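You operate a simulated robot arm through the tools that you are given. There is no shell and no other tool.

Carry out the task below with a simulated robot arm. There is one attempt and no reset: what you move stays moved.

TASK
Put things in order on the machine bench top. At the end: the beige medium prop from the machine bench top stands where the white silica tin stood; the white silica tin stands where the white small plaster mould (marked "Yastorin") stood; the blue test gauge stands where the beige medium prop stood; the white small plaster mould from the machine bench top stands on top of the beige side plate; whatever was shut is shut again. Leave all else as you found it, and nothing knocked over.

It is judged by the outcome, as a careful person would: the job done as asked, and still so three seconds after it is handed in. It fails if anything else is knocked over, pushed out of place, dropped, spilled or broken.

THE ROBOT
A 6-joint arm with a two-finger parallel gripper, fixed in place. Base frame: the origin is at the foot of the arm, x ahead of it, y to its left, z up; the work surface is at about z = 88. Units: cm, degrees, N and s.
With the tool pointing down near the work surface it reaches from about 26 to 66 cm from the base axis. Its first joint turns from -66.0 to 66.0 degrees. Payload 2.9 kg.
Tool frame: the origin (TCP) lies between the finger pads and is the grasp point; the fingertips stand 3 cm ahead of it; z points along the fingers, y is the line along which they close. The gripper opens to 11 cm. The fingers are 2 cm wide and 1 cm thick; the gripper's body (4.8 by 11.2 cm) begins 5.5 cm behind the TCP.
Orientation is told as [roll, pitch, yaw] about the base's x, y, z axes, in that order, counted from this pose: with the fingers straight down and closing along the base's y, the tool's x points along the base's -x, its y along +y and its z along -z.

THE INTERFACE
- The arm moves only by the tool arm_command. Its arguments are lists of equal length, an entry for each row: "dp": the shift along the tool's x, y, z in units of 50 mm (1.0 is 50 mm), a list of three; "rotation": the turn, a rotation vector about the tool's x, y, z in units of 4 degrees (1.0 is 4 degrees), a list of three; "fingers": the closure, from 0 (fully open) to 1 (shut). In form: {"dp": [[x, y, z], ...], "rotation": [[wx, wy, wz], ...], "fingers": [fingers, ...]}. A call has 1 to 20 rows; each row shifts and turns the commanded pose from where the row before left it, along the tool's axes as they then stand. A call with a number of a shift or a turn outside -1 to 1 is refused whole. Each row takes 0.2 s and may step no farther than 5 cm and 8.6 degrees from the row before; otherwise, or with a gripper value out of range, the whole call is refused. A pose out of reach is approached as far as the arm can. The call stops where the force on the tool passes 40 N (or 10 N more than at its start, if that is more) or the arm is blocked; 0.2 s more then pass. Each finger travels about 10.8 cm/s and halts on what it meets, pressing with about 26 N; the grip force reading is that of the motor and also rises with nothing between the fingers. The clock runs only during rows and for 0.2 s after the last one: add rows that do not move to give the fingers time. It gives the time, the measured TCP pose, the force on the tool (base axes), the opening and the grip force at its end, in the units of the frame above (readings bear some noise), with the torque about the TCP (base axes, N m) and any sound that the robot's microphone picked up.
- Cameras (640 x 400 px; columns grow to the right, rows downward): "scene" is fixed at [5.48, 41.48, 141.04]; the picture's right is [-0.92, -0.39, 0.00], its down [-0.13, 0.31, -0.94] and it looks along [0.37, -0.87, -0.33] (base axes); focal length 316 px, centre (320, 200). "wrist" rides on the gripper at [7.2, 1.7, -10.3] in the tool frame; the picture's right is [-0.23, 0.97, 0.00], its down [-0.76, -0.18, -0.62] and it looks along [-0.61, -0.14, 0.78] (tool axes); focal length 222 px, centre (320, 200). There is no depth. A picture from a camera that has moved, and an enlarged one, comes with that camera's place and axes in the base frame and with its lens.
- camera(camera): a new picture of that camera. The clock stands still meanwhile.
- enlarge(camera, box): a new picture of the part [left, top, right, bottom] of that camera's present view, enlarged. The clock stands still meanwhile.
- finish_job(): hands the job in; it is judged then, once.

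Nothing tells you positions but the pictures and the camera data. Unless the task says otherwise, let go and move clear before handing in.

The tools are called as a command line: name --argument value ..., lists and objects as JSON in quotes. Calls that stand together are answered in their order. arm_command: Moves the arm, as the interface text tells. Its arguments: {"type":"object","properties":{"dp":{"type":"array"},"rotation":{"type":"array"},"fingers":{"type":"array"}},"required":["dp","rotation","fingers"]} The other tools are called the same way: camera (camera) takes a picture; enlarge (camera, box) takes an enlarged picture of a part of a camera's view; finish_job () hands the job in.

At the start:

```text
time: 0.0
eef_pos: [45.27, -7.68, 117.89]
orientation: [0.0, 0.1, 0.0]
ft_force: [0.4, -0.7, -0.3]
wrist_torque: [0.02, 0.03, -0.01]
gripper_width: 10.98
grip_force: 0.0
```

scene: 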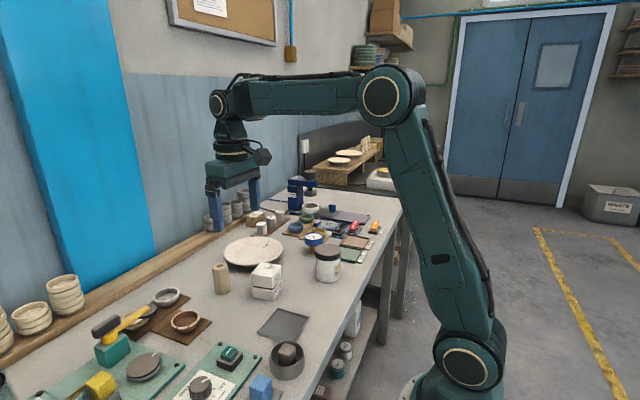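
wrist: 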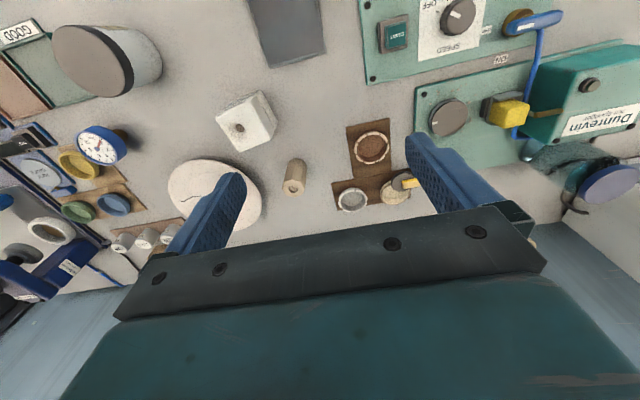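

I see a bench with a beige round plate, a white plaster block, a beige cylinder prop, a tin with a dark lid, and a blue gauge. I'll take enlarged views first to identify everything.

enlarge --camera "scene" --box '[190, 170, 400, 301]'

enlarge --camera "scene" --box '[0, 260, 320, 400]'

enlarge --camera "wrist" --box '[0, 0, 320, 200]'

enlarge --camera "wrist" --box '[0, 100, 200, 300]'

enlarge --camera "wrist" --box '[320, 0, 640, 200]'

```text
3.05 times, centred on (295, 236) of scene
camera zoom: at [5.48, 41.48, 141.04], right [-0.92, -0.39, 0.0], down [-0.13, 0.31, -0.94], along [0.37, -0.87, -0.33], focal length 964 px, centre (396, 92)
```

zoom: 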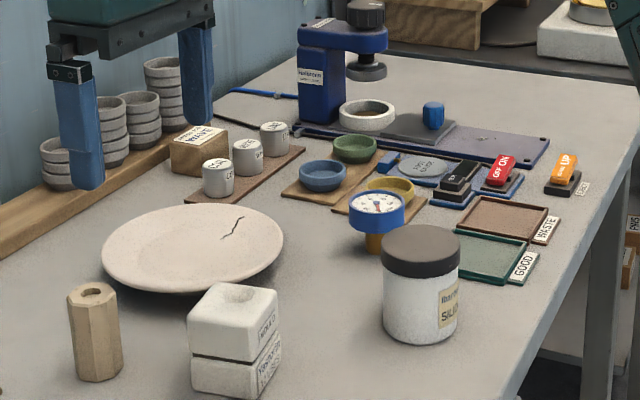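

```text
2.00 times, centred on (160, 330) of scene
camera zoom: at [5.48, 41.48, 141.04], right [-0.92, -0.39, 0.0], down [-0.13, 0.31, -0.94], along [0.37, -0.87, -0.33], focal length 632 px, centre (640, -60)
```

zoom: 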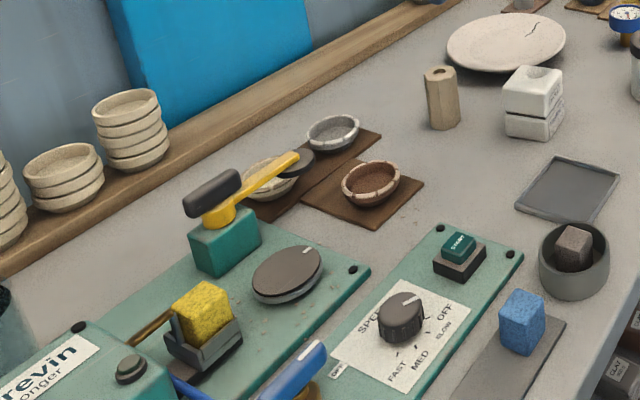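

```text
2.00 times, centred on (160, 100) of wrist
camera zoom: at [37.96, -6.11, 128.32], right [0.23, 0.97, 0.0], down [0.76, -0.18, 0.62], along [0.61, -0.14, -0.78], focal length 444 px, centre (640, 400)
```

zoom: 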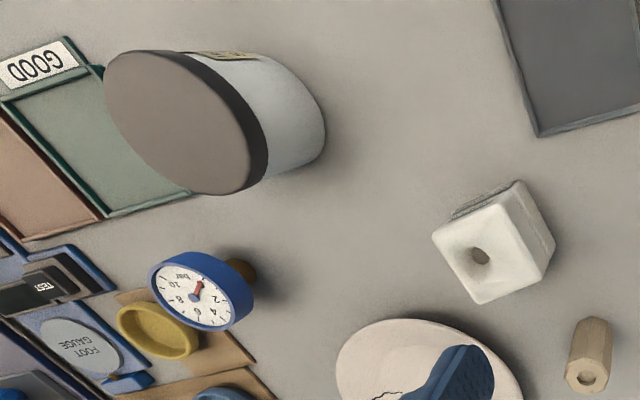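

```text
2.00 times, centred on (100, 200) of wrist
camera zoom: at [37.96, -6.11, 128.32], right [0.23, 0.97, 0.0], down [0.76, -0.18, 0.62], along [0.61, -0.14, -0.78], focal length 444 px, centre (760, 200)
```

zoom: 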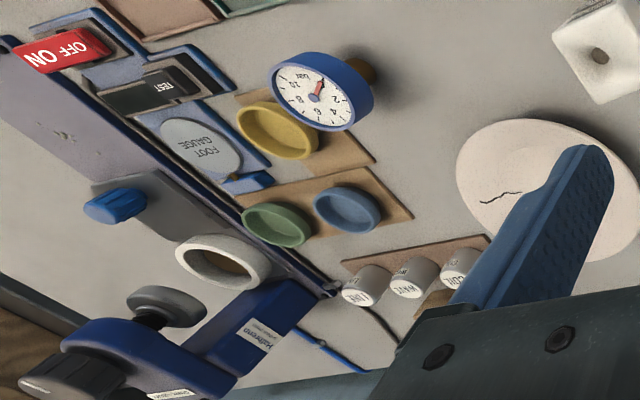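

```text
2.00 times, centred on (480, 100) of wrist
camera zoom: at [37.96, -6.11, 128.32], right [0.23, 0.97, 0.0], down [0.76, -0.18, 0.62], along [0.61, -0.14, -0.78], focal length 444 px, centre (0, 400)
```

zoom: 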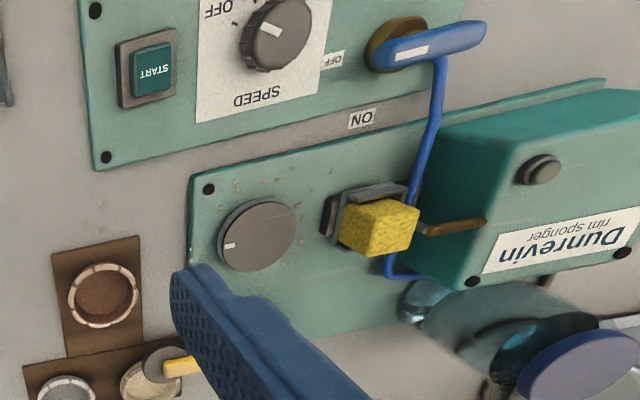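

The mould looks like two stacked white halves with writing, so I need a closer look at it, the gauge, the tin and the plate before I plan the grasps.

enlarge --camera "scene" --box '[245, 255, 293, 305]'

enlarge --camera "scene" --box '[300, 225, 350, 290]'

enlarge --camera "scene" --box '[205, 255, 240, 300]'

enlarge --camera "wrist" --box '[200, 70, 320, 210]'

enlarge --camera "scene" --box '[290, 170, 390, 260]'

enlarge --camera "scene" --box '[215, 210, 305, 285]'

```text
8.00 times, centred on (269, 280) of scene
camera zoom: at [5.48, 41.48, 141.04], right [-0.92, -0.39, 0.0], down [-0.13, 0.31, -0.94], along [0.37, -0.87, -0.33], focal length 2529 px, centre (728, -440)
```

zoom: 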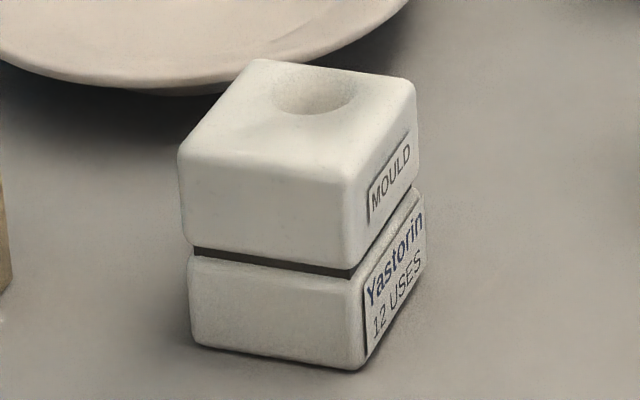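

```text
6.15 times, centred on (325, 258) of scene
camera zoom: at [5.48, 41.48, 141.04], right [-0.92, -0.39, 0.0], down [-0.13, 0.31, -0.94], along [0.37, -0.87, -0.33], focal length 1946 px, centre (289, -154)
```

zoom: 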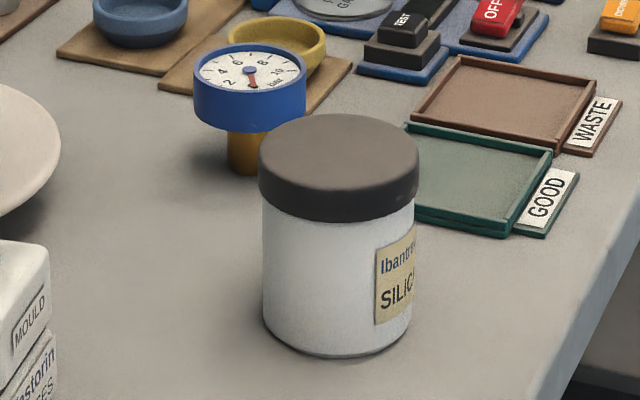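

```text
8.89 times, centred on (222, 278) of scene
camera zoom: at [5.48, 41.48, 141.04], right [-0.92, -0.39, 0.0], down [-0.13, 0.31, -0.94], along [0.37, -0.87, -0.33], focal length 2810 px, centre (1187, -489)
```

zoom: 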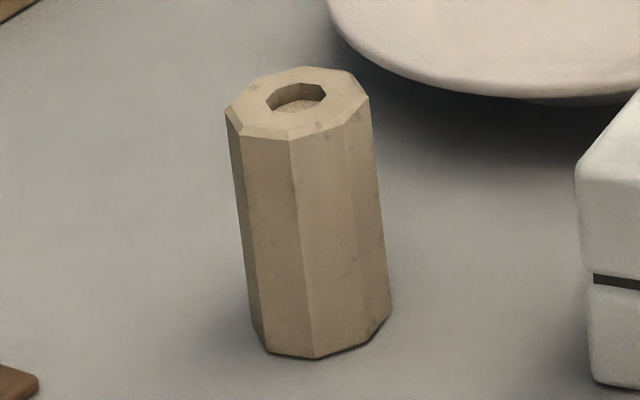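

```text
2.86 times, centred on (260, 140) of wrist
camera zoom: at [37.96, -6.11, 128.32], right [0.23, 0.97, 0.0], down [0.76, -0.18, 0.62], along [0.61, -0.14, -0.78], focal length 635 px, centre (491, 371)
```

zoom: 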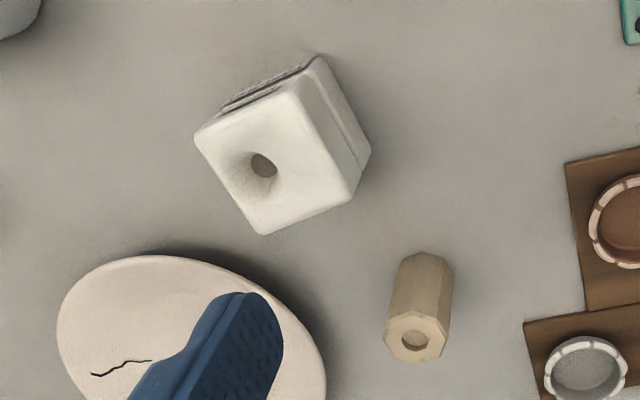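

```text
4.44 times, centred on (340, 215) of scene
camera zoom: at [5.48, 41.48, 141.04], right [-0.92, -0.39, 0.0], down [-0.13, 0.31, -0.94], along [0.37, -0.87, -0.33], focal length 1405 px, centre (231, 133)
```

zoom: 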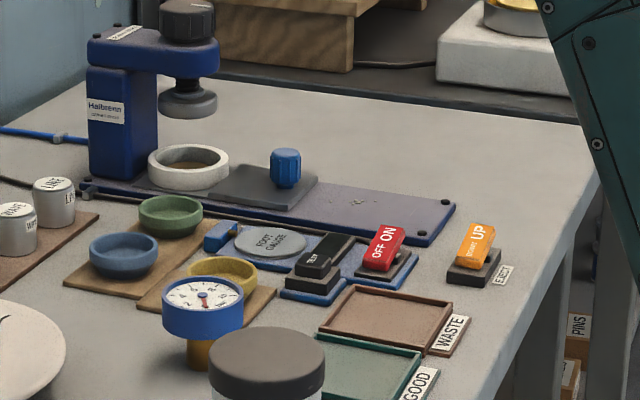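

```text
5.33 times, centred on (260, 248) of scene
camera zoom: at [5.48, 41.48, 141.04], right [-0.92, -0.39, 0.0], down [-0.13, 0.31, -0.94], along [0.37, -0.87, -0.33], focal length 1686 px, centre (640, -53)
```

zoom: 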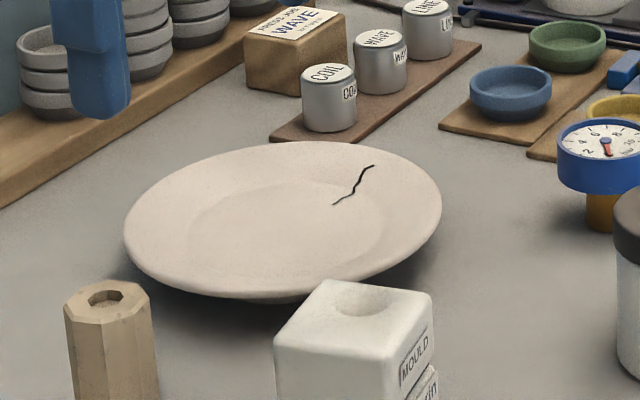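

The mould is a single marked block with a groove around it. The plate centre sits at about 71 cm radius, so I'll need a tilted grasp to reach it. I'm moving above the mould for a better look.

arm_command --dp '[[-0.109, -0.517, 0.296], [-0.109, -0.517, 0.296], [-0.109, -0.517, 0.296], [-0.109, -0.517, 0.296], [-0.109, -0.517, 0.296], [0, 0, 0]]' --rotation '[[0, 0, -0.45], [0, 0, -0.45], [0, 0, -0.45], [0, 0, -0.45], [0, 0, -0.45], [0, 0, 0]]' --fingers '[0, 0, 0, 0, 0, 0]'

```text
time: 1.4
eef_pos: [48.89, -20.46, 110.61]
orientation: [0.1, 0.1, 9.1]
ft_force: [-0.5, -0.1, -0.3]
wrist_torque: [0.0, -0.01, 0.01]
gripper_width: 10.97
grip_force: 0.1
```

camera --camera "wrist"

enlarge --camera "wrist" --box '[240, 60, 400, 160]'

camera --camera "scene"

```text
taken
camera wrist: at [41.42, -20.02, 121.03], right [0.07, 1.0, 0.0], down [0.78, -0.06, 0.62], along [0.62, -0.04, -0.78], focal length 222 px, centre (320, 200)
```

wrist: 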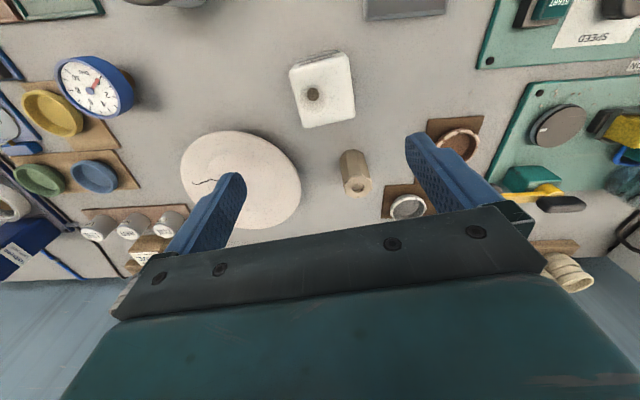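

```text
4.00 times, centred on (320, 110) of wrist
camera zoom: at [41.42, -20.02, 121.03], right [0.07, 1.0, 0.0], down [0.78, -0.06, 0.62], along [0.62, -0.04, -0.78], focal length 888 px, centre (320, 560)
```

zoom: 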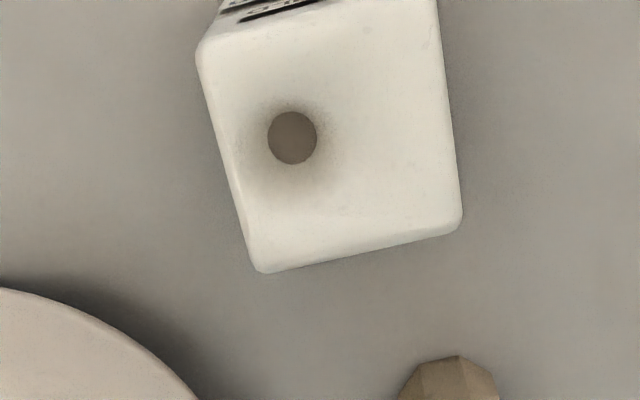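

```text
taken
```

scene: 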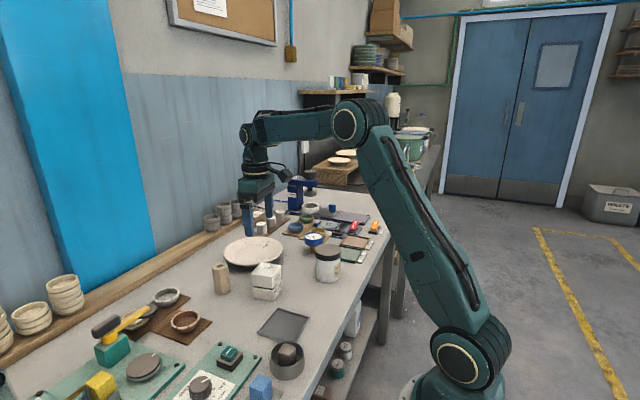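

The mould is centred near (47.6, -20.0) with its top at about z = 95 and yaw about 9°. Next I'll enlarge the prop, plate, gauge and tin from this pose.

enlarge --camera "wrist" --box '[320, 130, 400, 210]'

enlarge --camera "wrist" --box '[160, 110, 320, 240]'

enlarge --camera "wrist" --box '[0, 0, 160, 130]'

enlarge --camera "wrist" --box '[0, 60, 240, 260]'

```text
5.00 times, centred on (360, 170) of wrist
camera zoom: at [41.42, -20.02, 121.03], right [0.07, 1.0, 0.0], down [0.78, -0.06, 0.62], along [0.62, -0.04, -0.78], focal length 1111 px, centre (120, 350)
```

zoom: 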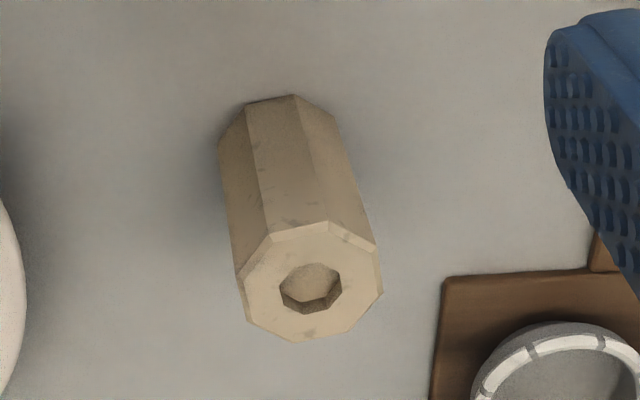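

```text
3.08 times, centred on (240, 175) of wrist
camera zoom: at [41.42, -20.02, 121.03], right [0.07, 1.0, 0.0], down [0.78, -0.06, 0.62], along [0.62, -0.04, -0.78], focal length 684 px, centre (566, 277)
```

zoom: 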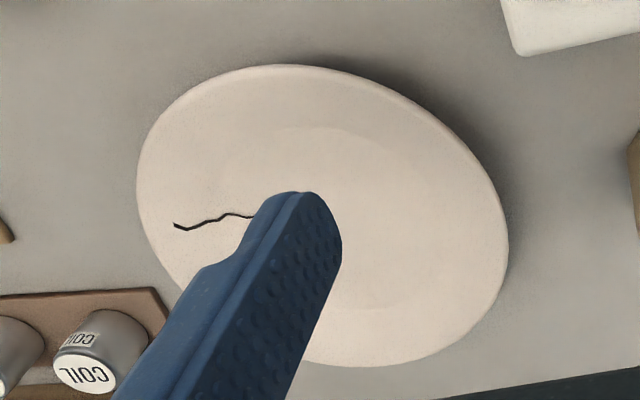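

```text
3.08 times, centred on (80, 65) of wrist
camera zoom: at [41.42, -20.02, 121.03], right [0.07, 1.0, 0.0], down [0.78, -0.06, 0.62], along [0.62, -0.04, -0.78], focal length 684 px, centre (1058, 615)
```

zoom: 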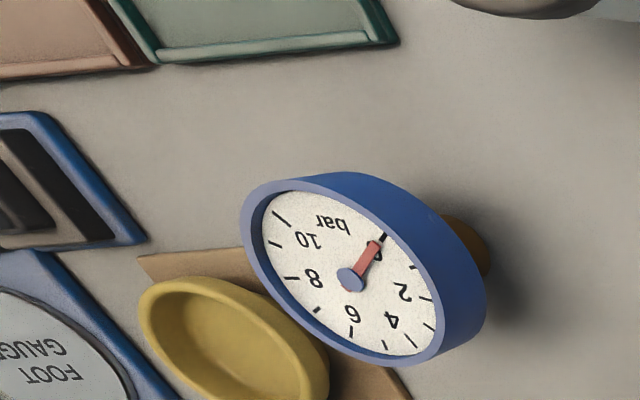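

```text
2.00 times, centred on (120, 160) of wrist
camera zoom: at [41.42, -20.02, 121.03], right [0.07, 1.0, 0.0], down [0.78, -0.06, 0.62], along [0.62, -0.04, -0.78], focal length 444 px, centre (720, 280)
```

zoom: 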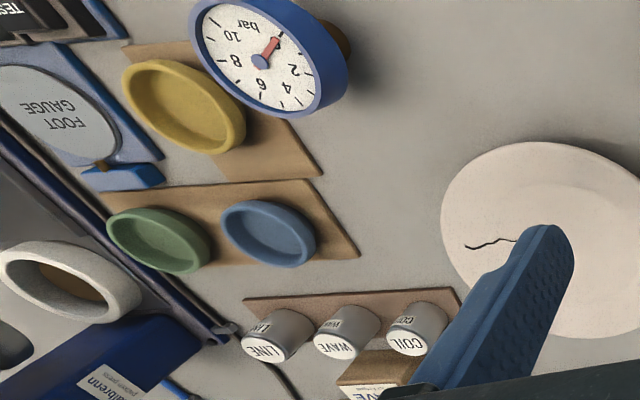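

Estimates so far: prop about (59.7, -15.9), tin about (35.0, -33.6), gauge about (45.1, -45.8) and plate centre about (61, -34.5). I'm tilting the tool outward 24° about the closing axis so the same grasp can reach the plate, then checking the pose.

arm_command --dp '[[0, 0, 0], [0, 0, 0], [0, 0, 0], [0, 0, 0], [0, 0, 0], [0, 0, 0], [0, 0, 0]]' --rotation '[[0, -1, 0], [0, -1, 0], [0, -1, 0], [0, -1, 0], [0, -1, 0], [0, -1, 0], [0, 0, 0]]' --fingers '[0, 0, 0, 0, 0, 0, 0]'

```text
time: 3.0
eef_pos: [48.75, -20.52, 110.44]
orientation: [0.0, -24.1, 9.0]
ft_force: [-0.5, -0.3, -0.6]
wrist_torque: [-0.03, 0.04, 0.01]
gripper_width: 11.0
grip_force: 0.0
```

camera --camera "wrist"

enlarge --camera "wrist" --box '[220, 60, 420, 200]'

enlarge --camera "scene" --box '[200, 170, 360, 310]'

```text
taken
camera wrist: at [37.8, -20.58, 117.05], right [0.05, 0.99, 0.09], down [0.46, -0.11, 0.88], along [0.88, 0.0, -0.47], focal length 222 px, centre (320, 200)
```

wrist: 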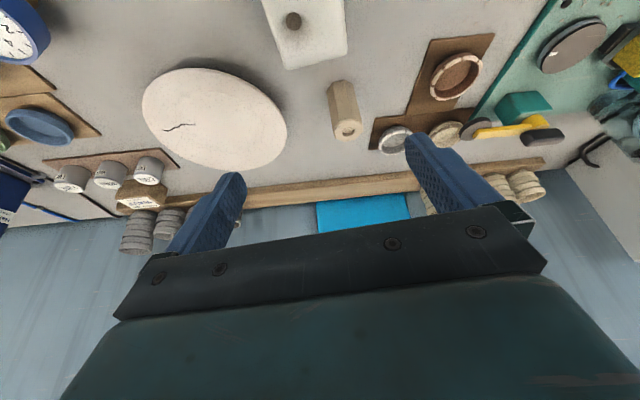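

```text
2.86 times, centred on (320, 130) of wrist
camera zoom: at [37.8, -20.58, 117.05], right [0.05, 0.99, 0.09], down [0.46, -0.11, 0.88], along [0.88, 0.0, -0.47], focal length 635 px, centre (320, 400)
```

zoom: 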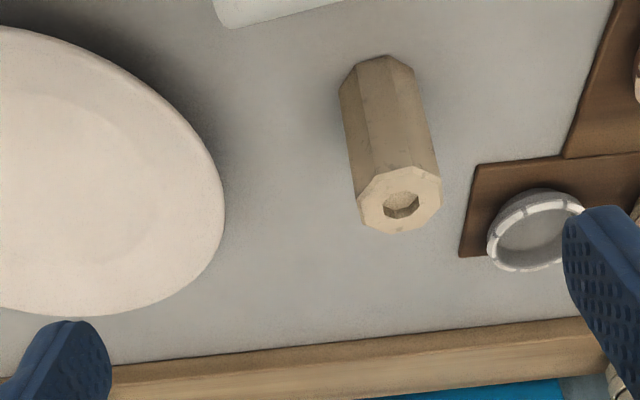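

```text
2.86 times, centred on (280, 240) of scene
camera zoom: at [5.47, 41.48, 141.04], right [-0.92, -0.39, 0.0], down [-0.13, 0.31, -0.94], along [0.37, -0.87, -0.33], focal length 903 px, centre (434, 86)
```

zoom: 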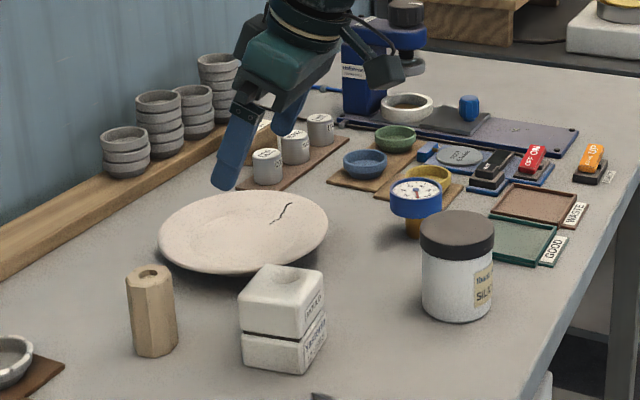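

The tilt reads 24° as intended. The plate centre is near (61.3, -34.3). Now I'm lowering to just above the mould and checking alignment.

arm_command --dp '[[0.281, 0.035, 0.501], [0.281, 0.035, 0.501], [0.281, 0.035, 0.501], [0.281, 0.034, 0.501], [0, 0, 0]]' --rotation '[[0, 0, 0], [0, 0, 0], [0, 0, 0], [0, 0, 0], [0, 0, 0]]' --fingers '[0, 0, 0, 0, 0]'

camera --camera "wrist"

enlarge --camera "scene" --box '[200, 170, 360, 310]'

```text
time: 4.2
eef_pos: [47.46, -19.91, 98.84]
orientation: [0.0, -24.0, 9.1]
ft_force: [0.1, 0.1, 0.1]
wrist_torque: [0.01, 0.01, 0.03]
gripper_width: 11.0
grip_force: 0.1
```

```text
taken
camera wrist: at [36.48, -20.04, 105.51], right [0.05, 0.99, 0.09], down [0.46, -0.11, 0.88], along [0.88, 0.0, -0.47], focal length 222 px, centre (320, 200)
```

wrist: 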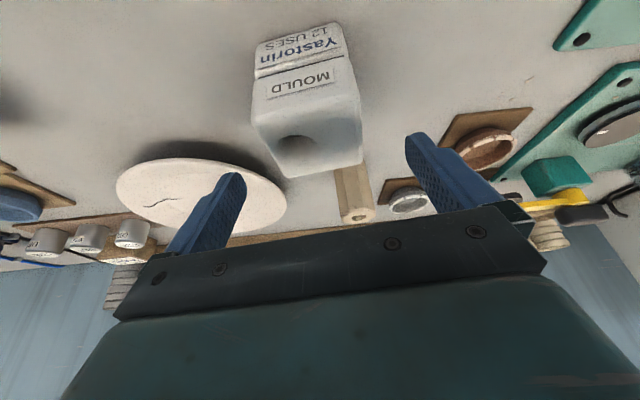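

```text
2.86 times, centred on (280, 240) of scene
camera zoom: at [5.48, 41.48, 141.04], right [-0.92, -0.39, 0.0], down [-0.13, 0.31, -0.94], along [0.37, -0.87, -0.33], focal length 903 px, centre (434, 86)
```

zoom: 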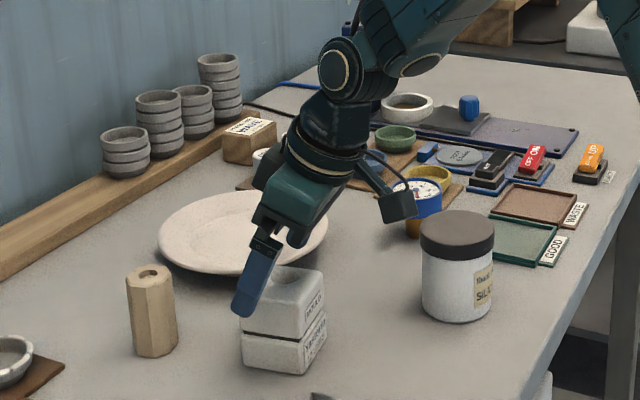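

Nearly aligned. I'm zooming in to measure how the mould sits between the fingers.

enlarge --camera "wrist" --box '[220, 10, 420, 190]'

```text
2.22 times, centred on (320, 100) of wrist
camera zoom: at [36.48, -20.04, 105.51], right [0.05, 0.99, 0.09], down [0.46, -0.11, 0.88], along [0.88, 0.0, -0.47], focal length 494 px, centre (320, 422)
```

zoom: 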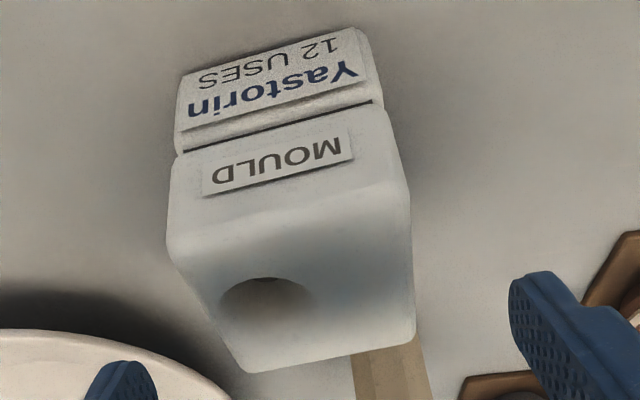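

Mould centre measured at (48.1, -20.0) with yaw about 8°. I'm nudging forward, descending to z ≈ 92.3 and closing on it.

arm_command --dp '[[0.106, -0.007, 0.311], [0.106, -0.007, 0.311], [0.106, -0.007, 0.311], [0.106, -0.007, 0.311], [0, 0, 0]]' --rotation '[[0.11, 0, 0.25], [0, 0, 0], [0, 0, 0], [0, 0, 0], [0, 0, 0]]' --fingers '[0, 0, 0, 0, 0]'

enlarge --camera "scene" --box '[200, 200, 340, 310]'

camera --camera "wrist"

```text
time: 5.4
eef_pos: [48.13, -19.94, 92.35]
orientation: [0.1, -24.0, 8.0]
ft_force: [-0.3, 0.6, 0.4]
wrist_torque: [-0.01, 0.01, 0.0]
gripper_width: 11.0
grip_force: 0.1
```

```text
3.64 times, centred on (270, 255) of scene
camera zoom: at [5.48, 41.48, 141.04], right [-0.92, -0.39, 0.0], down [-0.13, 0.31, -0.94], along [0.37, -0.87, -0.33], focal length 1150 px, centre (502, 0)
```

zoom: 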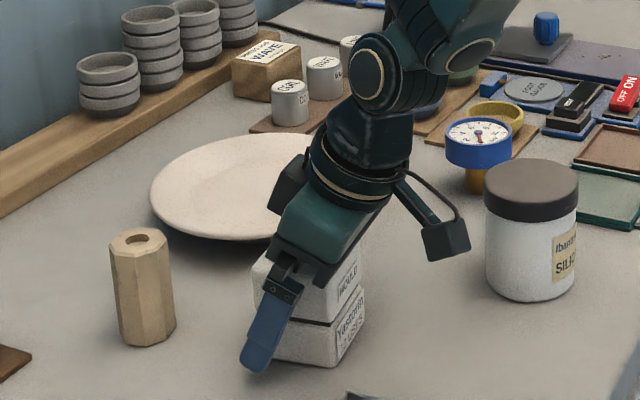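

```text
taken
camera wrist: at [37.21, -19.87, 98.96], right [0.07, 0.99, 0.09], down [0.46, -0.11, 0.88], along [0.88, -0.02, -0.47], focal length 222 px, centre (320, 200)
```

wrist: 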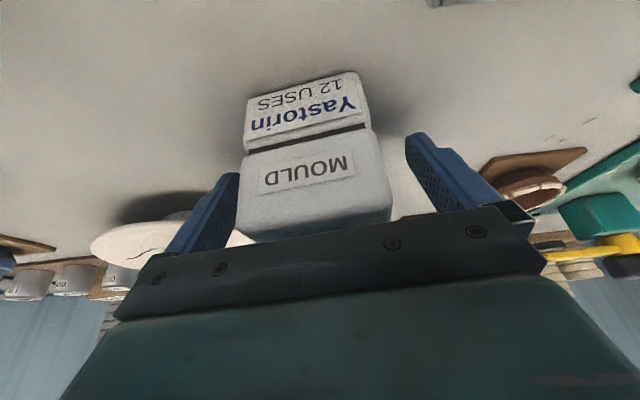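

The mould sits between the fingers. Closing now.

arm_command --dp '[[0, 0, 0], [0, 0, 0], [0, 0, 0], [0, 0, 0], [0, 0, 0]]' --rotation '[[0, 0, 0], [0, 0, 0], [0, 0, 0], [0, 0, 0], [0, 0, 0]]' --fingers '[0.2, 0.4, 0.7, 1, 1]'

```text
time: 6.6
eef_pos: [48.22, -20.0, 92.48]
orientation: [-0.1, -24.1, 8.0]
ft_force: [0.4, 0.6, -0.9]
wrist_torque: [0.13, -0.06, -0.04]
gripper_width: 6.19
grip_force: 26.7
```

Gripped at 6.19 cm. Lifting slowly and checking that both halves come up together.

arm_command --dp '[[-0.061, 0, -0.137], [-0.122, 0, -0.274], [-0.122, 0, -0.274], [-0.122, 0, -0.274], [-0.122, 0, -0.274], [-0.122, 0, -0.274], [-0.061, 0, -0.137], [0, 0, 0]]' --rotation '[[0, 0, 0], [0, 0, 0], [0, 0, 0], [0, 0, 0], [0, 0, 0], [0, 0, 0], [0, 0, 0], [0, 0, 0]]' --fingers '[1, 1, 1, 1, 1, 1, 1, 1]'

enlarge --camera "scene" --box '[180, 170, 360, 310]'

camera --camera "wrist"

```text
time: 8.4
eef_pos: [48.18, -20.1, 101.49]
orientation: [-0.1, -24.0, 7.9]
ft_force: [-0.4, -0.3, -2.8]
wrist_torque: [-0.03, -0.05, 0.01]
gripper_width: 6.19
grip_force: 26.2
```

```text
2.86 times, centred on (270, 240) of scene
camera zoom: at [5.48, 41.48, 141.04], right [-0.92, -0.39, 0.0], down [-0.13, 0.31, -0.94], along [0.37, -0.87, -0.33], focal length 903 px, centre (463, 86)
```

zoom: 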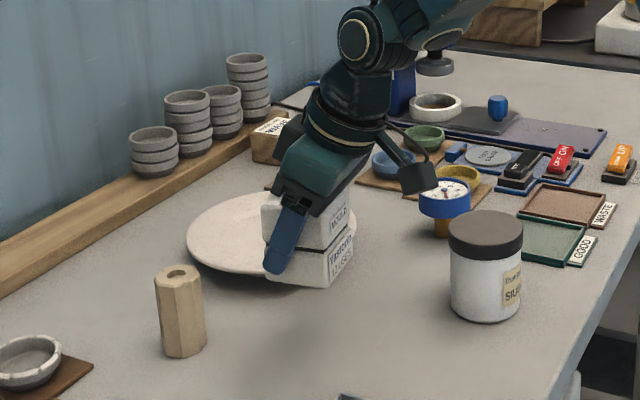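

```text
taken
camera wrist: at [37.19, -19.95, 108.04], right [0.07, 0.99, 0.09], down [0.46, -0.12, 0.88], along [0.88, -0.02, -0.47], focal length 222 px, centre (320, 200)
```

wrist: 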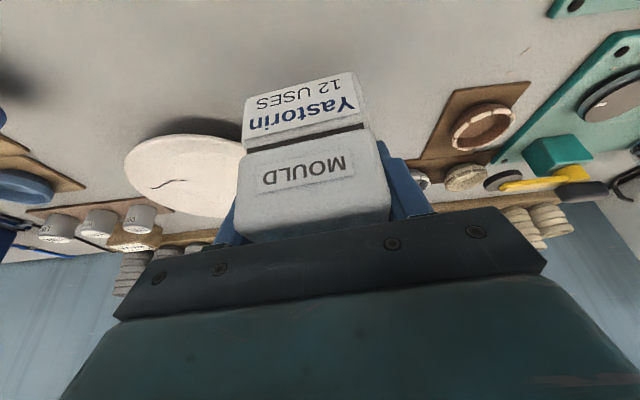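

Both halves lifted together. I'll turn the yaw to about -29° (the plate's direction) and then move over the plate at this height.

arm_command --dp '[[0, 0, 0], [0, 0, 0], [0, 0, 0], [0, 0, 0], [0, 0, 0], [0, 0, 0], [0, 0, 0], [0, 0, 0], [0, 0, 0], [0, 0, 0], [0, 0, 0], [0, 0, 0], [0, 0, 0]]' --rotation '[[0.3136, 0, 0.7043], [0.3136, 0, 0.7043], [0.3136, 0, 0.7043], [0.3136, 0, 0.7043], [0.3136, 0, 0.7043], [0.3136, 0, 0.7043], [0.3136, 0, 0.7043], [0.3136, 0, 0.7043], [0.3136, 0, 0.7043], [0.3136, 0, 0.7043], [0.3136, 0, 0.7043], [0.3136, 0, 0.7043], [0, 0, 0]]' --fingers '[1, 1, 1, 1, 1, 1, 1, 1, 1, 1, 1, 1, 1]'

arm_command --dp '[[-0.168, -0.061, 0.075], [-0.335, -0.121, 0.149], [-0.335, -0.121, 0.149], [-0.335, -0.121, 0.149], [-0.335, -0.121, 0.149], [-0.335, -0.121, 0.149], [-0.335, -0.121, 0.149], [-0.335, -0.121, 0.149], [-0.335, -0.121, 0.149], [-0.168, -0.061, 0.075], [0, 0, 0]]' --rotation '[[0, 0, 0], [0, 0, 0], [0, 0, 0], [0, 0, 0], [0, 0, 0], [0, 0, 0], [0, 0, 0], [0, 0, 0], [0, 0, 0], [0, 0, 0], [0, 0, 0]]' --fingers '[1, 1, 1, 1, 1, 1, 1, 1, 1, 1, 1]'

camera --camera "wrist"

enlarge --camera "scene" --box '[180, 170, 360, 310]'

```text
time: 11.2
eef_pos: [48.17, -19.92, 101.48]
orientation: [0.1, -24.0, -29.1]
ft_force: [0.2, 0.5, -3.7]
wrist_torque: [0.02, -0.02, 0.02]
gripper_width: 6.18
grip_force: 26.0
```

```text
time: 13.6
eef_pos: [60.02, -32.74, 101.69]
orientation: [0.1, -24.0, -29.2]
ft_force: [-0.5, -0.5, -3.4]
wrist_torque: [0.0, -0.03, 0.01]
gripper_width: 6.23
grip_force: 26.0
```

```text
taken
camera wrist: at [51.34, -26.09, 108.17], right [0.65, 0.75, 0.09], down [0.3, -0.37, 0.88], along [0.69, -0.55, -0.47], focal length 222 px, centre (320, 200)
```

wrist: 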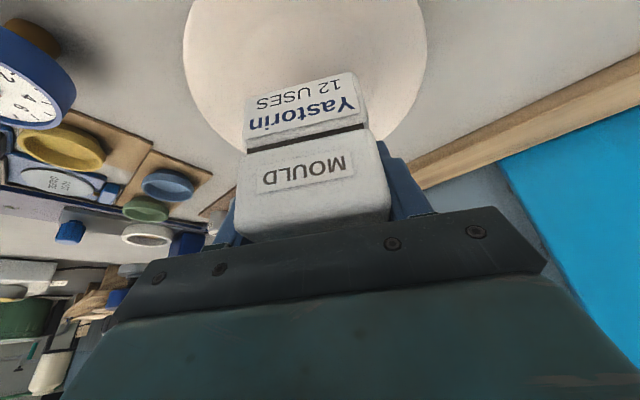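

```text
2.86 times, centred on (270, 240) of scene
camera zoom: at [5.48, 41.47, 141.04], right [-0.92, -0.39, 0.0], down [-0.13, 0.31, -0.94], along [0.37, -0.87, -0.33], focal length 903 px, centre (463, 86)
```

zoom: 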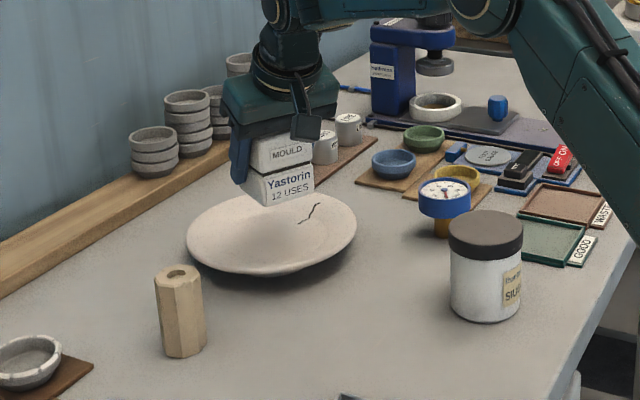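

I'm about 2 cm short of the plate centre, which I make (61.6, -34.0). Moving the rest of the way, then checking before lowering.

arm_command --dp '[[-0.187, -0.042, 0.083], [-0.187, -0.042, 0.083], [0, 0, 0]]' --rotation '[[0, 0, 0], [0, 0, 0], [0, 0, 0]]' --fingers '[1, 1, 1]'

enlarge --camera "scene" --box '[205, 200, 305, 290]'

enlarge --camera "wrist" --box '[160, 0, 460, 190]'

```text
time: 14.4
eef_pos: [61.58, -34.28, 101.67]
orientation: [0.1, -23.9, -29.1]
ft_force: [-0.5, -0.2, -2.7]
wrist_torque: [0.0, 0.0, -0.01]
gripper_width: 6.2
grip_force: 25.9
```

```text
4.44 times, centred on (255, 245) of scene
camera zoom: at [5.48, 41.47, 141.04], right [-0.92, -0.39, 0.0], down [-0.13, 0.31, -0.94], along [0.37, -0.87, -0.33], focal length 1405 px, centre (609, 0)
```

zoom: 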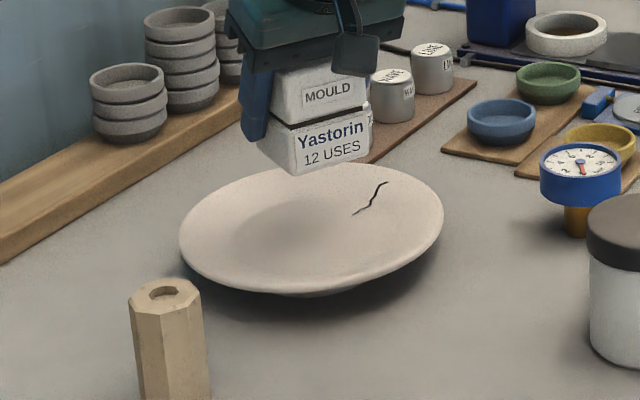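

```text
2.11 times, centred on (310, 95) of wrist
camera zoom: at [52.95, -27.55, 108.12], right [0.65, 0.75, 0.09], down [0.3, -0.37, 0.88], along [0.69, -0.55, -0.47], focal length 468 px, centre (341, 421)
```

zoom: 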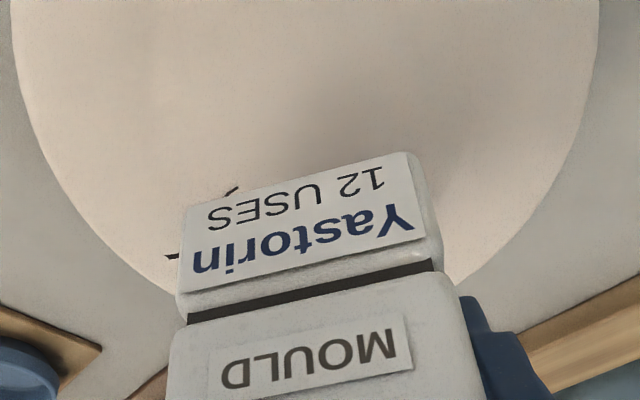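

Alignment over the plate's well looks right. Lowering most of the way, then creeping down in small steps while watching the force.

arm_command --dp '[[0.081, 0, 0.183], [0.081, 0, 0.183], [0.081, 0, 0.183], [0.081, 0, 0.183], [0.081, 0, 0.183], [0.081, 0, 0.183], [0.081, 0, 0.183], [0, 0, 0]]' --rotation '[[0, 0, 0], [0, 0, 0], [0, 0, 0], [0, 0, 0], [0, 0, 0], [0, 0, 0], [0, 0, 0], [0, 0, 0]]' --fingers '[1, 1, 1, 1, 1, 1, 1, 1]'

enlarge --camera "scene" --box '[205, 200, 305, 290]'

camera --camera "wrist"

```text
time: 16.2
eef_pos: [61.67, -34.09, 94.9]
orientation: [0.1, -24.4, -29.1]
ft_force: [-4.9, 2.4, 14.7]
wrist_torque: [0.11, 0.53, -0.02]
gripper_width: 6.19
grip_force: 26.3
```

```text
4.44 times, centred on (255, 245) of scene
camera zoom: at [5.43, 41.5, 141.04], right [-0.92, -0.39, 0.0], down [-0.13, 0.31, -0.94], along [0.37, -0.87, -0.33], focal length 1405 px, centre (609, 0)
```

zoom: 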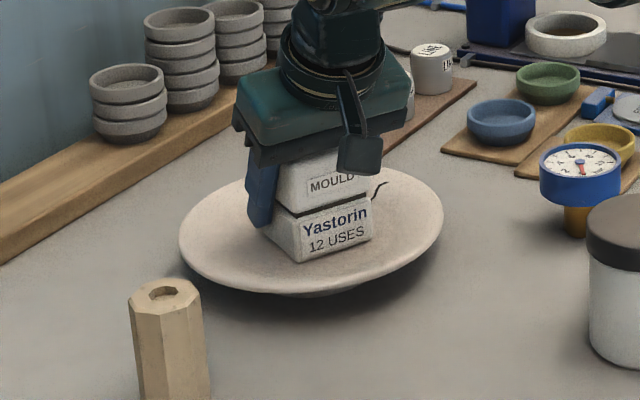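

```text
taken
camera wrist: at [53.02, -27.48, 101.3], right [0.65, 0.75, 0.09], down [0.3, -0.37, 0.88], along [0.7, -0.55, -0.46], focal length 222 px, centre (320, 200)
```

wrist: 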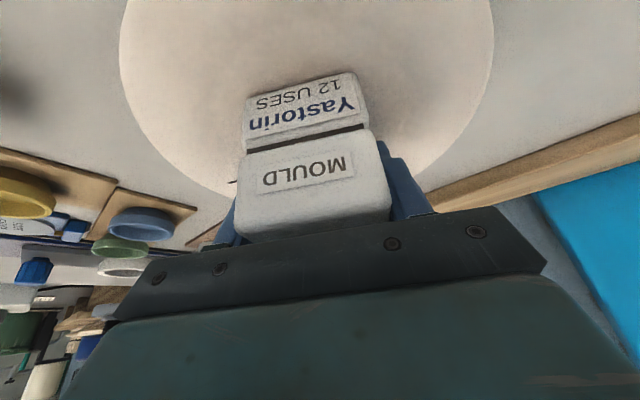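

The mould has touched the plate at TCP z ≈ 94.9, with about 15 N. Before releasing I'm checking how it sits relative to the well.

enlarge --camera "scene" --box '[215, 225, 295, 280]'

enlarge --camera "wrist" --box '[110, 0, 510, 240]'

```text
7.27 times, centred on (255, 252) of scene
camera zoom: at [5.43, 41.5, 141.04], right [-0.92, -0.39, 0.0], down [-0.13, 0.31, -0.94], along [0.37, -0.87, -0.33], focal length 2299 px, centre (793, -182)
```

zoom: 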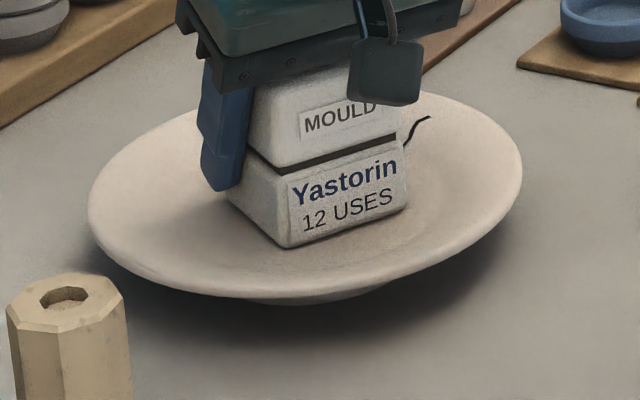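

```text
1.60 times, centred on (310, 120) of wrist
camera zoom: at [53.02, -27.48, 101.3], right [0.65, 0.75, 0.09], down [0.3, -0.37, 0.88], along [0.7, -0.55, -0.46], focal length 355 px, centre (336, 328)
```

zoom: 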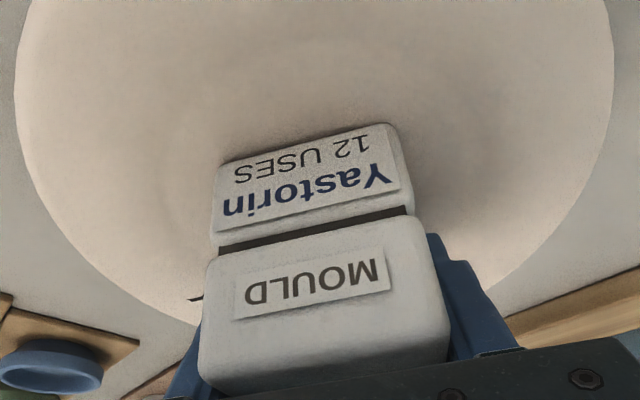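

It's close to centred, perhaps 0.5 cm towards the base, and the torque suggests the inner edge touched first. I'll lift slightly, shift 0.5 cm outward and set it down gently again.

arm_command --dp '[[-0.049, 0, -0.11], [-0.0914, 0, 0.0407], [0, 0, 0]]' --rotation '[[0, 0, 0], [0, 0, 0], [0, 0, 0]]' --fingers '[1, 1, 1]'

arm_command --dp '[[0.0122, 0, 0.0274], [0.0122, 0, 0.0274], [0.0122, 0, 0.0274], [0, 0, 0]]' --rotation '[[0, 0, 0], [0, 0, 0], [0, 0, 0], [0, 0, 0]]' --fingers '[1, 1, 1, 1]'

```text
time: 17.0
eef_pos: [61.86, -34.35, 95.06]
orientation: [0.1, -24.0, -29.1]
ft_force: [0.4, 0.2, -2.7]
wrist_torque: [-0.01, -0.02, -0.02]
gripper_width: 6.19
grip_force: 25.8
```

```text
time: 18.0
eef_pos: [62.14, -34.38, 94.82]
orientation: [0.1, -24.1, -29.1]
ft_force: [-2.0, 2.8, 5.9]
wrist_torque: [-0.15, -0.04, 0.02]
gripper_width: 6.2
grip_force: 26.0
```

Now the contact is on the outer corner, so the ideal spot is between the two. I'll nudge back about 0.25 cm and set it down again.

arm_command --dp '[[-0.0203, 0, -0.0457], [0.0457, 0.04, -0.0203], [0.0122, 0, 0.0274], [0.0081, 0, 0.0183], [0, 0, 0]]' --rotation '[[0, 0, 0], [0, 0, 0], [0, 0, 0], [0, 0, 0], [0, 0, 0]]' --fingers '[1, 1, 1, 1, 1]'

```text
time: 19.2
eef_pos: [61.99, -34.1, 94.72]
orientation: [0.2, -24.1, -29.0]
ft_force: [-4.6, -0.6, 13.0]
wrist_torque: [-0.35, -0.08, -0.09]
gripper_width: 6.18
grip_force: 25.7
```

The mould is seated on the plate. I'm easing the pressure off and opening the fingers gradually.

arm_command --dp '[[-0.0122, 0, -0.0274], [0, 0, 0], [0, 0, 0], [0, 0, 0], [0, 0, 0], [0, 0, 0], [0, 0, 0]]' --rotation '[[0, 0, 0], [0, 0, 0], [0, 0, 0], [0, 0, 0], [0, 0, 0], [0, 0, 0], [0, 0, 0]]' --fingers '[1, 0.44, 0.42, 0.4, 0.36, 0.32, 0.3]'

enlarge --camera "scene" --box '[215, 225, 295, 280]'

camera --camera "wrist"

```text
time: 20.8
eef_pos: [61.91, -34.2, 94.72]
orientation: [0.2, -24.0, -29.0]
ft_force: [0.4, 0.4, -0.3]
wrist_torque: [0.0, 0.01, 0.0]
gripper_width: 7.7
grip_force: 0.0
```

```text
7.27 times, centred on (255, 252) of scene
camera zoom: at [5.48, 41.48, 141.04], right [-0.92, -0.39, 0.0], down [-0.13, 0.31, -0.94], along [0.37, -0.87, -0.33], focal length 2299 px, centre (793, -182)
```

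zoom: 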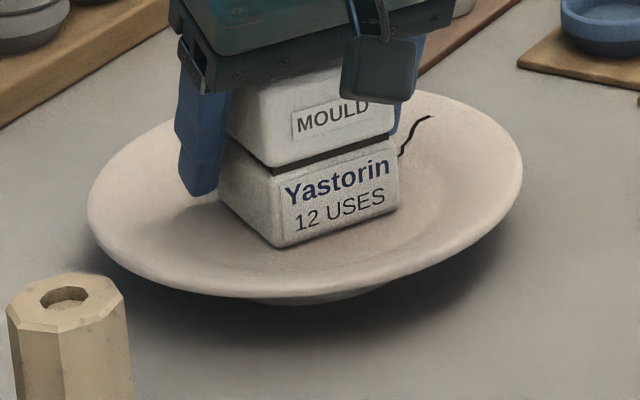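

```text
taken
camera wrist: at [53.33, -27.42, 101.33], right [0.65, 0.75, 0.09], down [0.3, -0.37, 0.88], along [0.69, -0.55, -0.47], focal length 222 px, centre (320, 200)
```

wrist: 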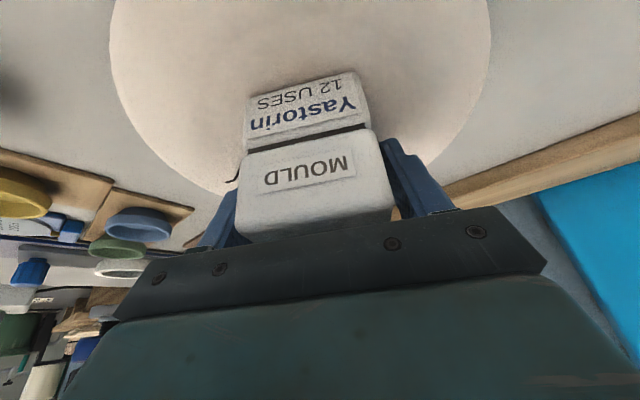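

Released with no force, and the mould stands level on the plate. Withdrawing along the tool axis.

arm_command --dp '[[0, 0, -0.1], [0, 0, -0.2], [0, 0, -0.3], [0, 0, -0.4], [0, 0, -0.4], [0, 0, -0.4], [0, 0, -0.4], [0, 0, 0]]' --rotation '[[0, 0, 0], [0, 0, 0], [0, 0, 0], [0, 0, 0], [0, 0, 0], [0, 0, 0], [0, 0, 0], [0, 0, 0]]' --fingers '[0.28, 0.28, 0.28, 0.28, 0.28, 0.28, 0.28, 0.28]'

enlarge --camera "scene" --box '[205, 200, 305, 290]'

camera --camera "wrist"

```text
time: 22.6
eef_pos: [57.97, -31.94, 104.83]
orientation: [0.1, -24.0, -29.1]
ft_force: [-1.4, -0.8, 1.2]
wrist_torque: [0.03, 0.02, 0.02]
gripper_width: 7.92
grip_force: 0.0
```

```text
4.44 times, centred on (255, 245) of scene
camera zoom: at [5.47, 41.48, 141.04], right [-0.92, -0.39, 0.0], down [-0.13, 0.31, -0.94], along [0.37, -0.87, -0.33], focal length 1405 px, centre (609, 0)
```

zoom: 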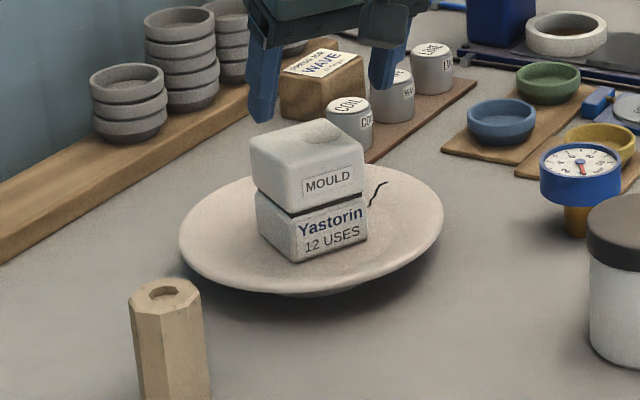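

```text
taken
camera wrist: at [49.34, -25.29, 111.4], right [0.65, 0.75, 0.09], down [0.3, -0.37, 0.88], along [0.69, -0.55, -0.47], focal length 222 px, centre (320, 200)
```

wrist: 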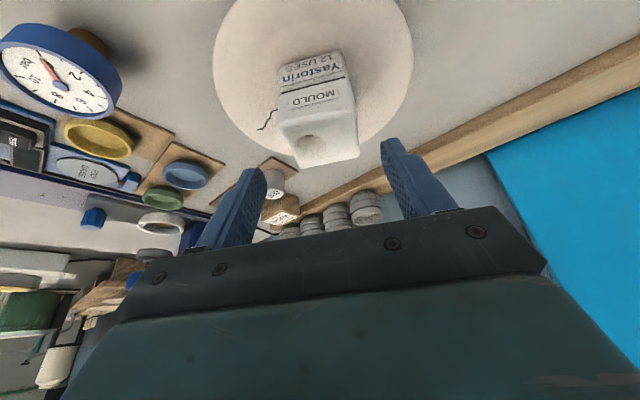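

The mould stands squarely on the plate. Next is the tin: I'll straighten the tool, rise, and move above it near (35, -33.6).

arm_command --dp '[[0, 0, -0.2], [0, 0, -0.2], [0, 0, 0], [0, 0, 0], [0, 0, 0], [0, 0, 0], [0, 0, 0]]' --rotation '[[0, 1, 0], [0, 1, 0], [0, 1, 0], [0, 1, 0], [0, 1, 0], [0, 1, 0], [0, 0, 0]]' --fingers '[0.28, 0.28, 0.28, 0.28, 0.2, 0.1, 0]'

arm_command --dp '[[0.4816, -0.3155, -0.179], [0.4816, -0.3155, -0.179], [0.4816, -0.3155, -0.179], [0.4816, -0.3155, -0.179], [0.4816, -0.3155, -0.179], [0.4816, -0.3155, -0.179], [0.4816, -0.3155, -0.1], [0.4816, -0.3155, 0], [0, 0, 0]]' --rotation '[[0, 0, 0], [0, 0, 0], [0, 0, 0], [0, 0, 0], [0, 0, 0], [0, 0, 0], [0, 0, 0], [0, 0, 0], [0, 0, 0]]' --fingers '[0, 0, 0, 0, 0, 0, 0, 0, 0]'

camera --camera "wrist"

camera --camera "scene"

```text
time: 24.2
eef_pos: [56.51, -31.1, 106.43]
orientation: [0.0, 0.1, -29.1]
ft_force: [0.3, 0.0, 0.1]
wrist_torque: [-0.02, 0.02, 0.02]
gripper_width: 11.0
grip_force: 0.1
out of reach, approached as far as the arm can: row 6
```

```text
time: 26.2
eef_pos: [33.53, -33.06, 112.25]
orientation: [0.1, 0.0, -29.0]
ft_force: [0.4, -0.2, 0.0]
wrist_torque: [-0.03, -0.04, 0.0]
gripper_width: 11.01
grip_force: 0.0
```

```text
taken
camera wrist: at [27.99, -28.03, 122.67], right [0.67, 0.74, 0.0], down [0.58, -0.53, 0.62], along [0.46, -0.42, -0.78], focal length 222 px, centre (320, 200)
```

wrist: 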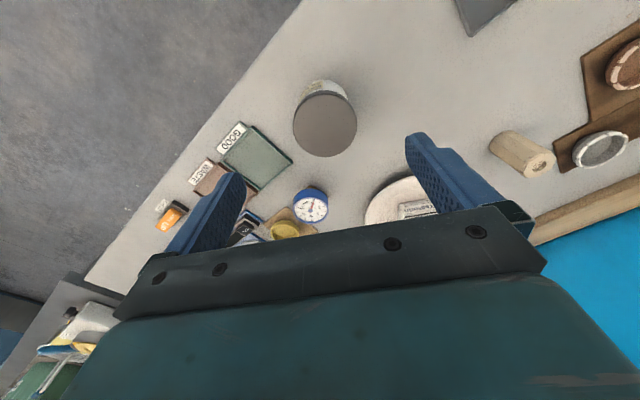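

```text
taken
```

scene: 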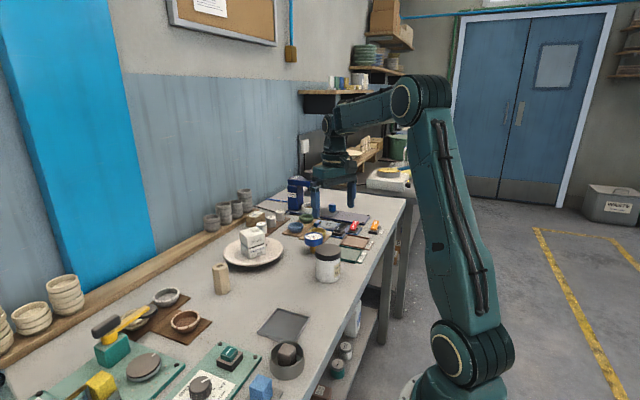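

The tin is in view. I'm zooming in to locate its lid and base accurately.

enlarge --camera "wrist" --box '[260, 60, 400, 170]'

enlarge --camera "scene" --box '[300, 225, 360, 290]'

```text
3.64 times, centred on (330, 115) of wrist
camera zoom: at [27.99, -28.03, 122.67], right [0.67, 0.74, 0.0], down [0.58, -0.53, 0.62], along [0.46, -0.42, -0.78], focal length 808 px, centre (284, 509)
```

zoom: 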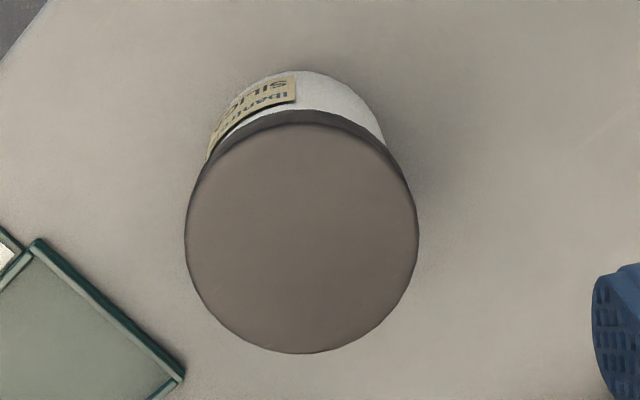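

```text
6.15 times, centred on (330, 258) of scene
camera zoom: at [5.47, 41.48, 141.04], right [-0.92, -0.39, 0.0], down [-0.13, 0.31, -0.94], along [0.37, -0.87, -0.33], focal length 1946 px, centre (258, -154)
```

zoom: 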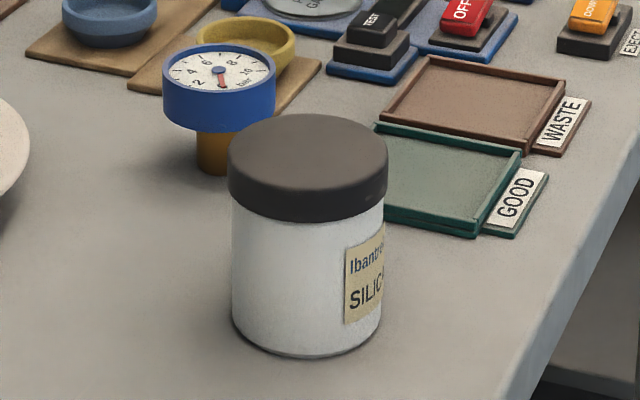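

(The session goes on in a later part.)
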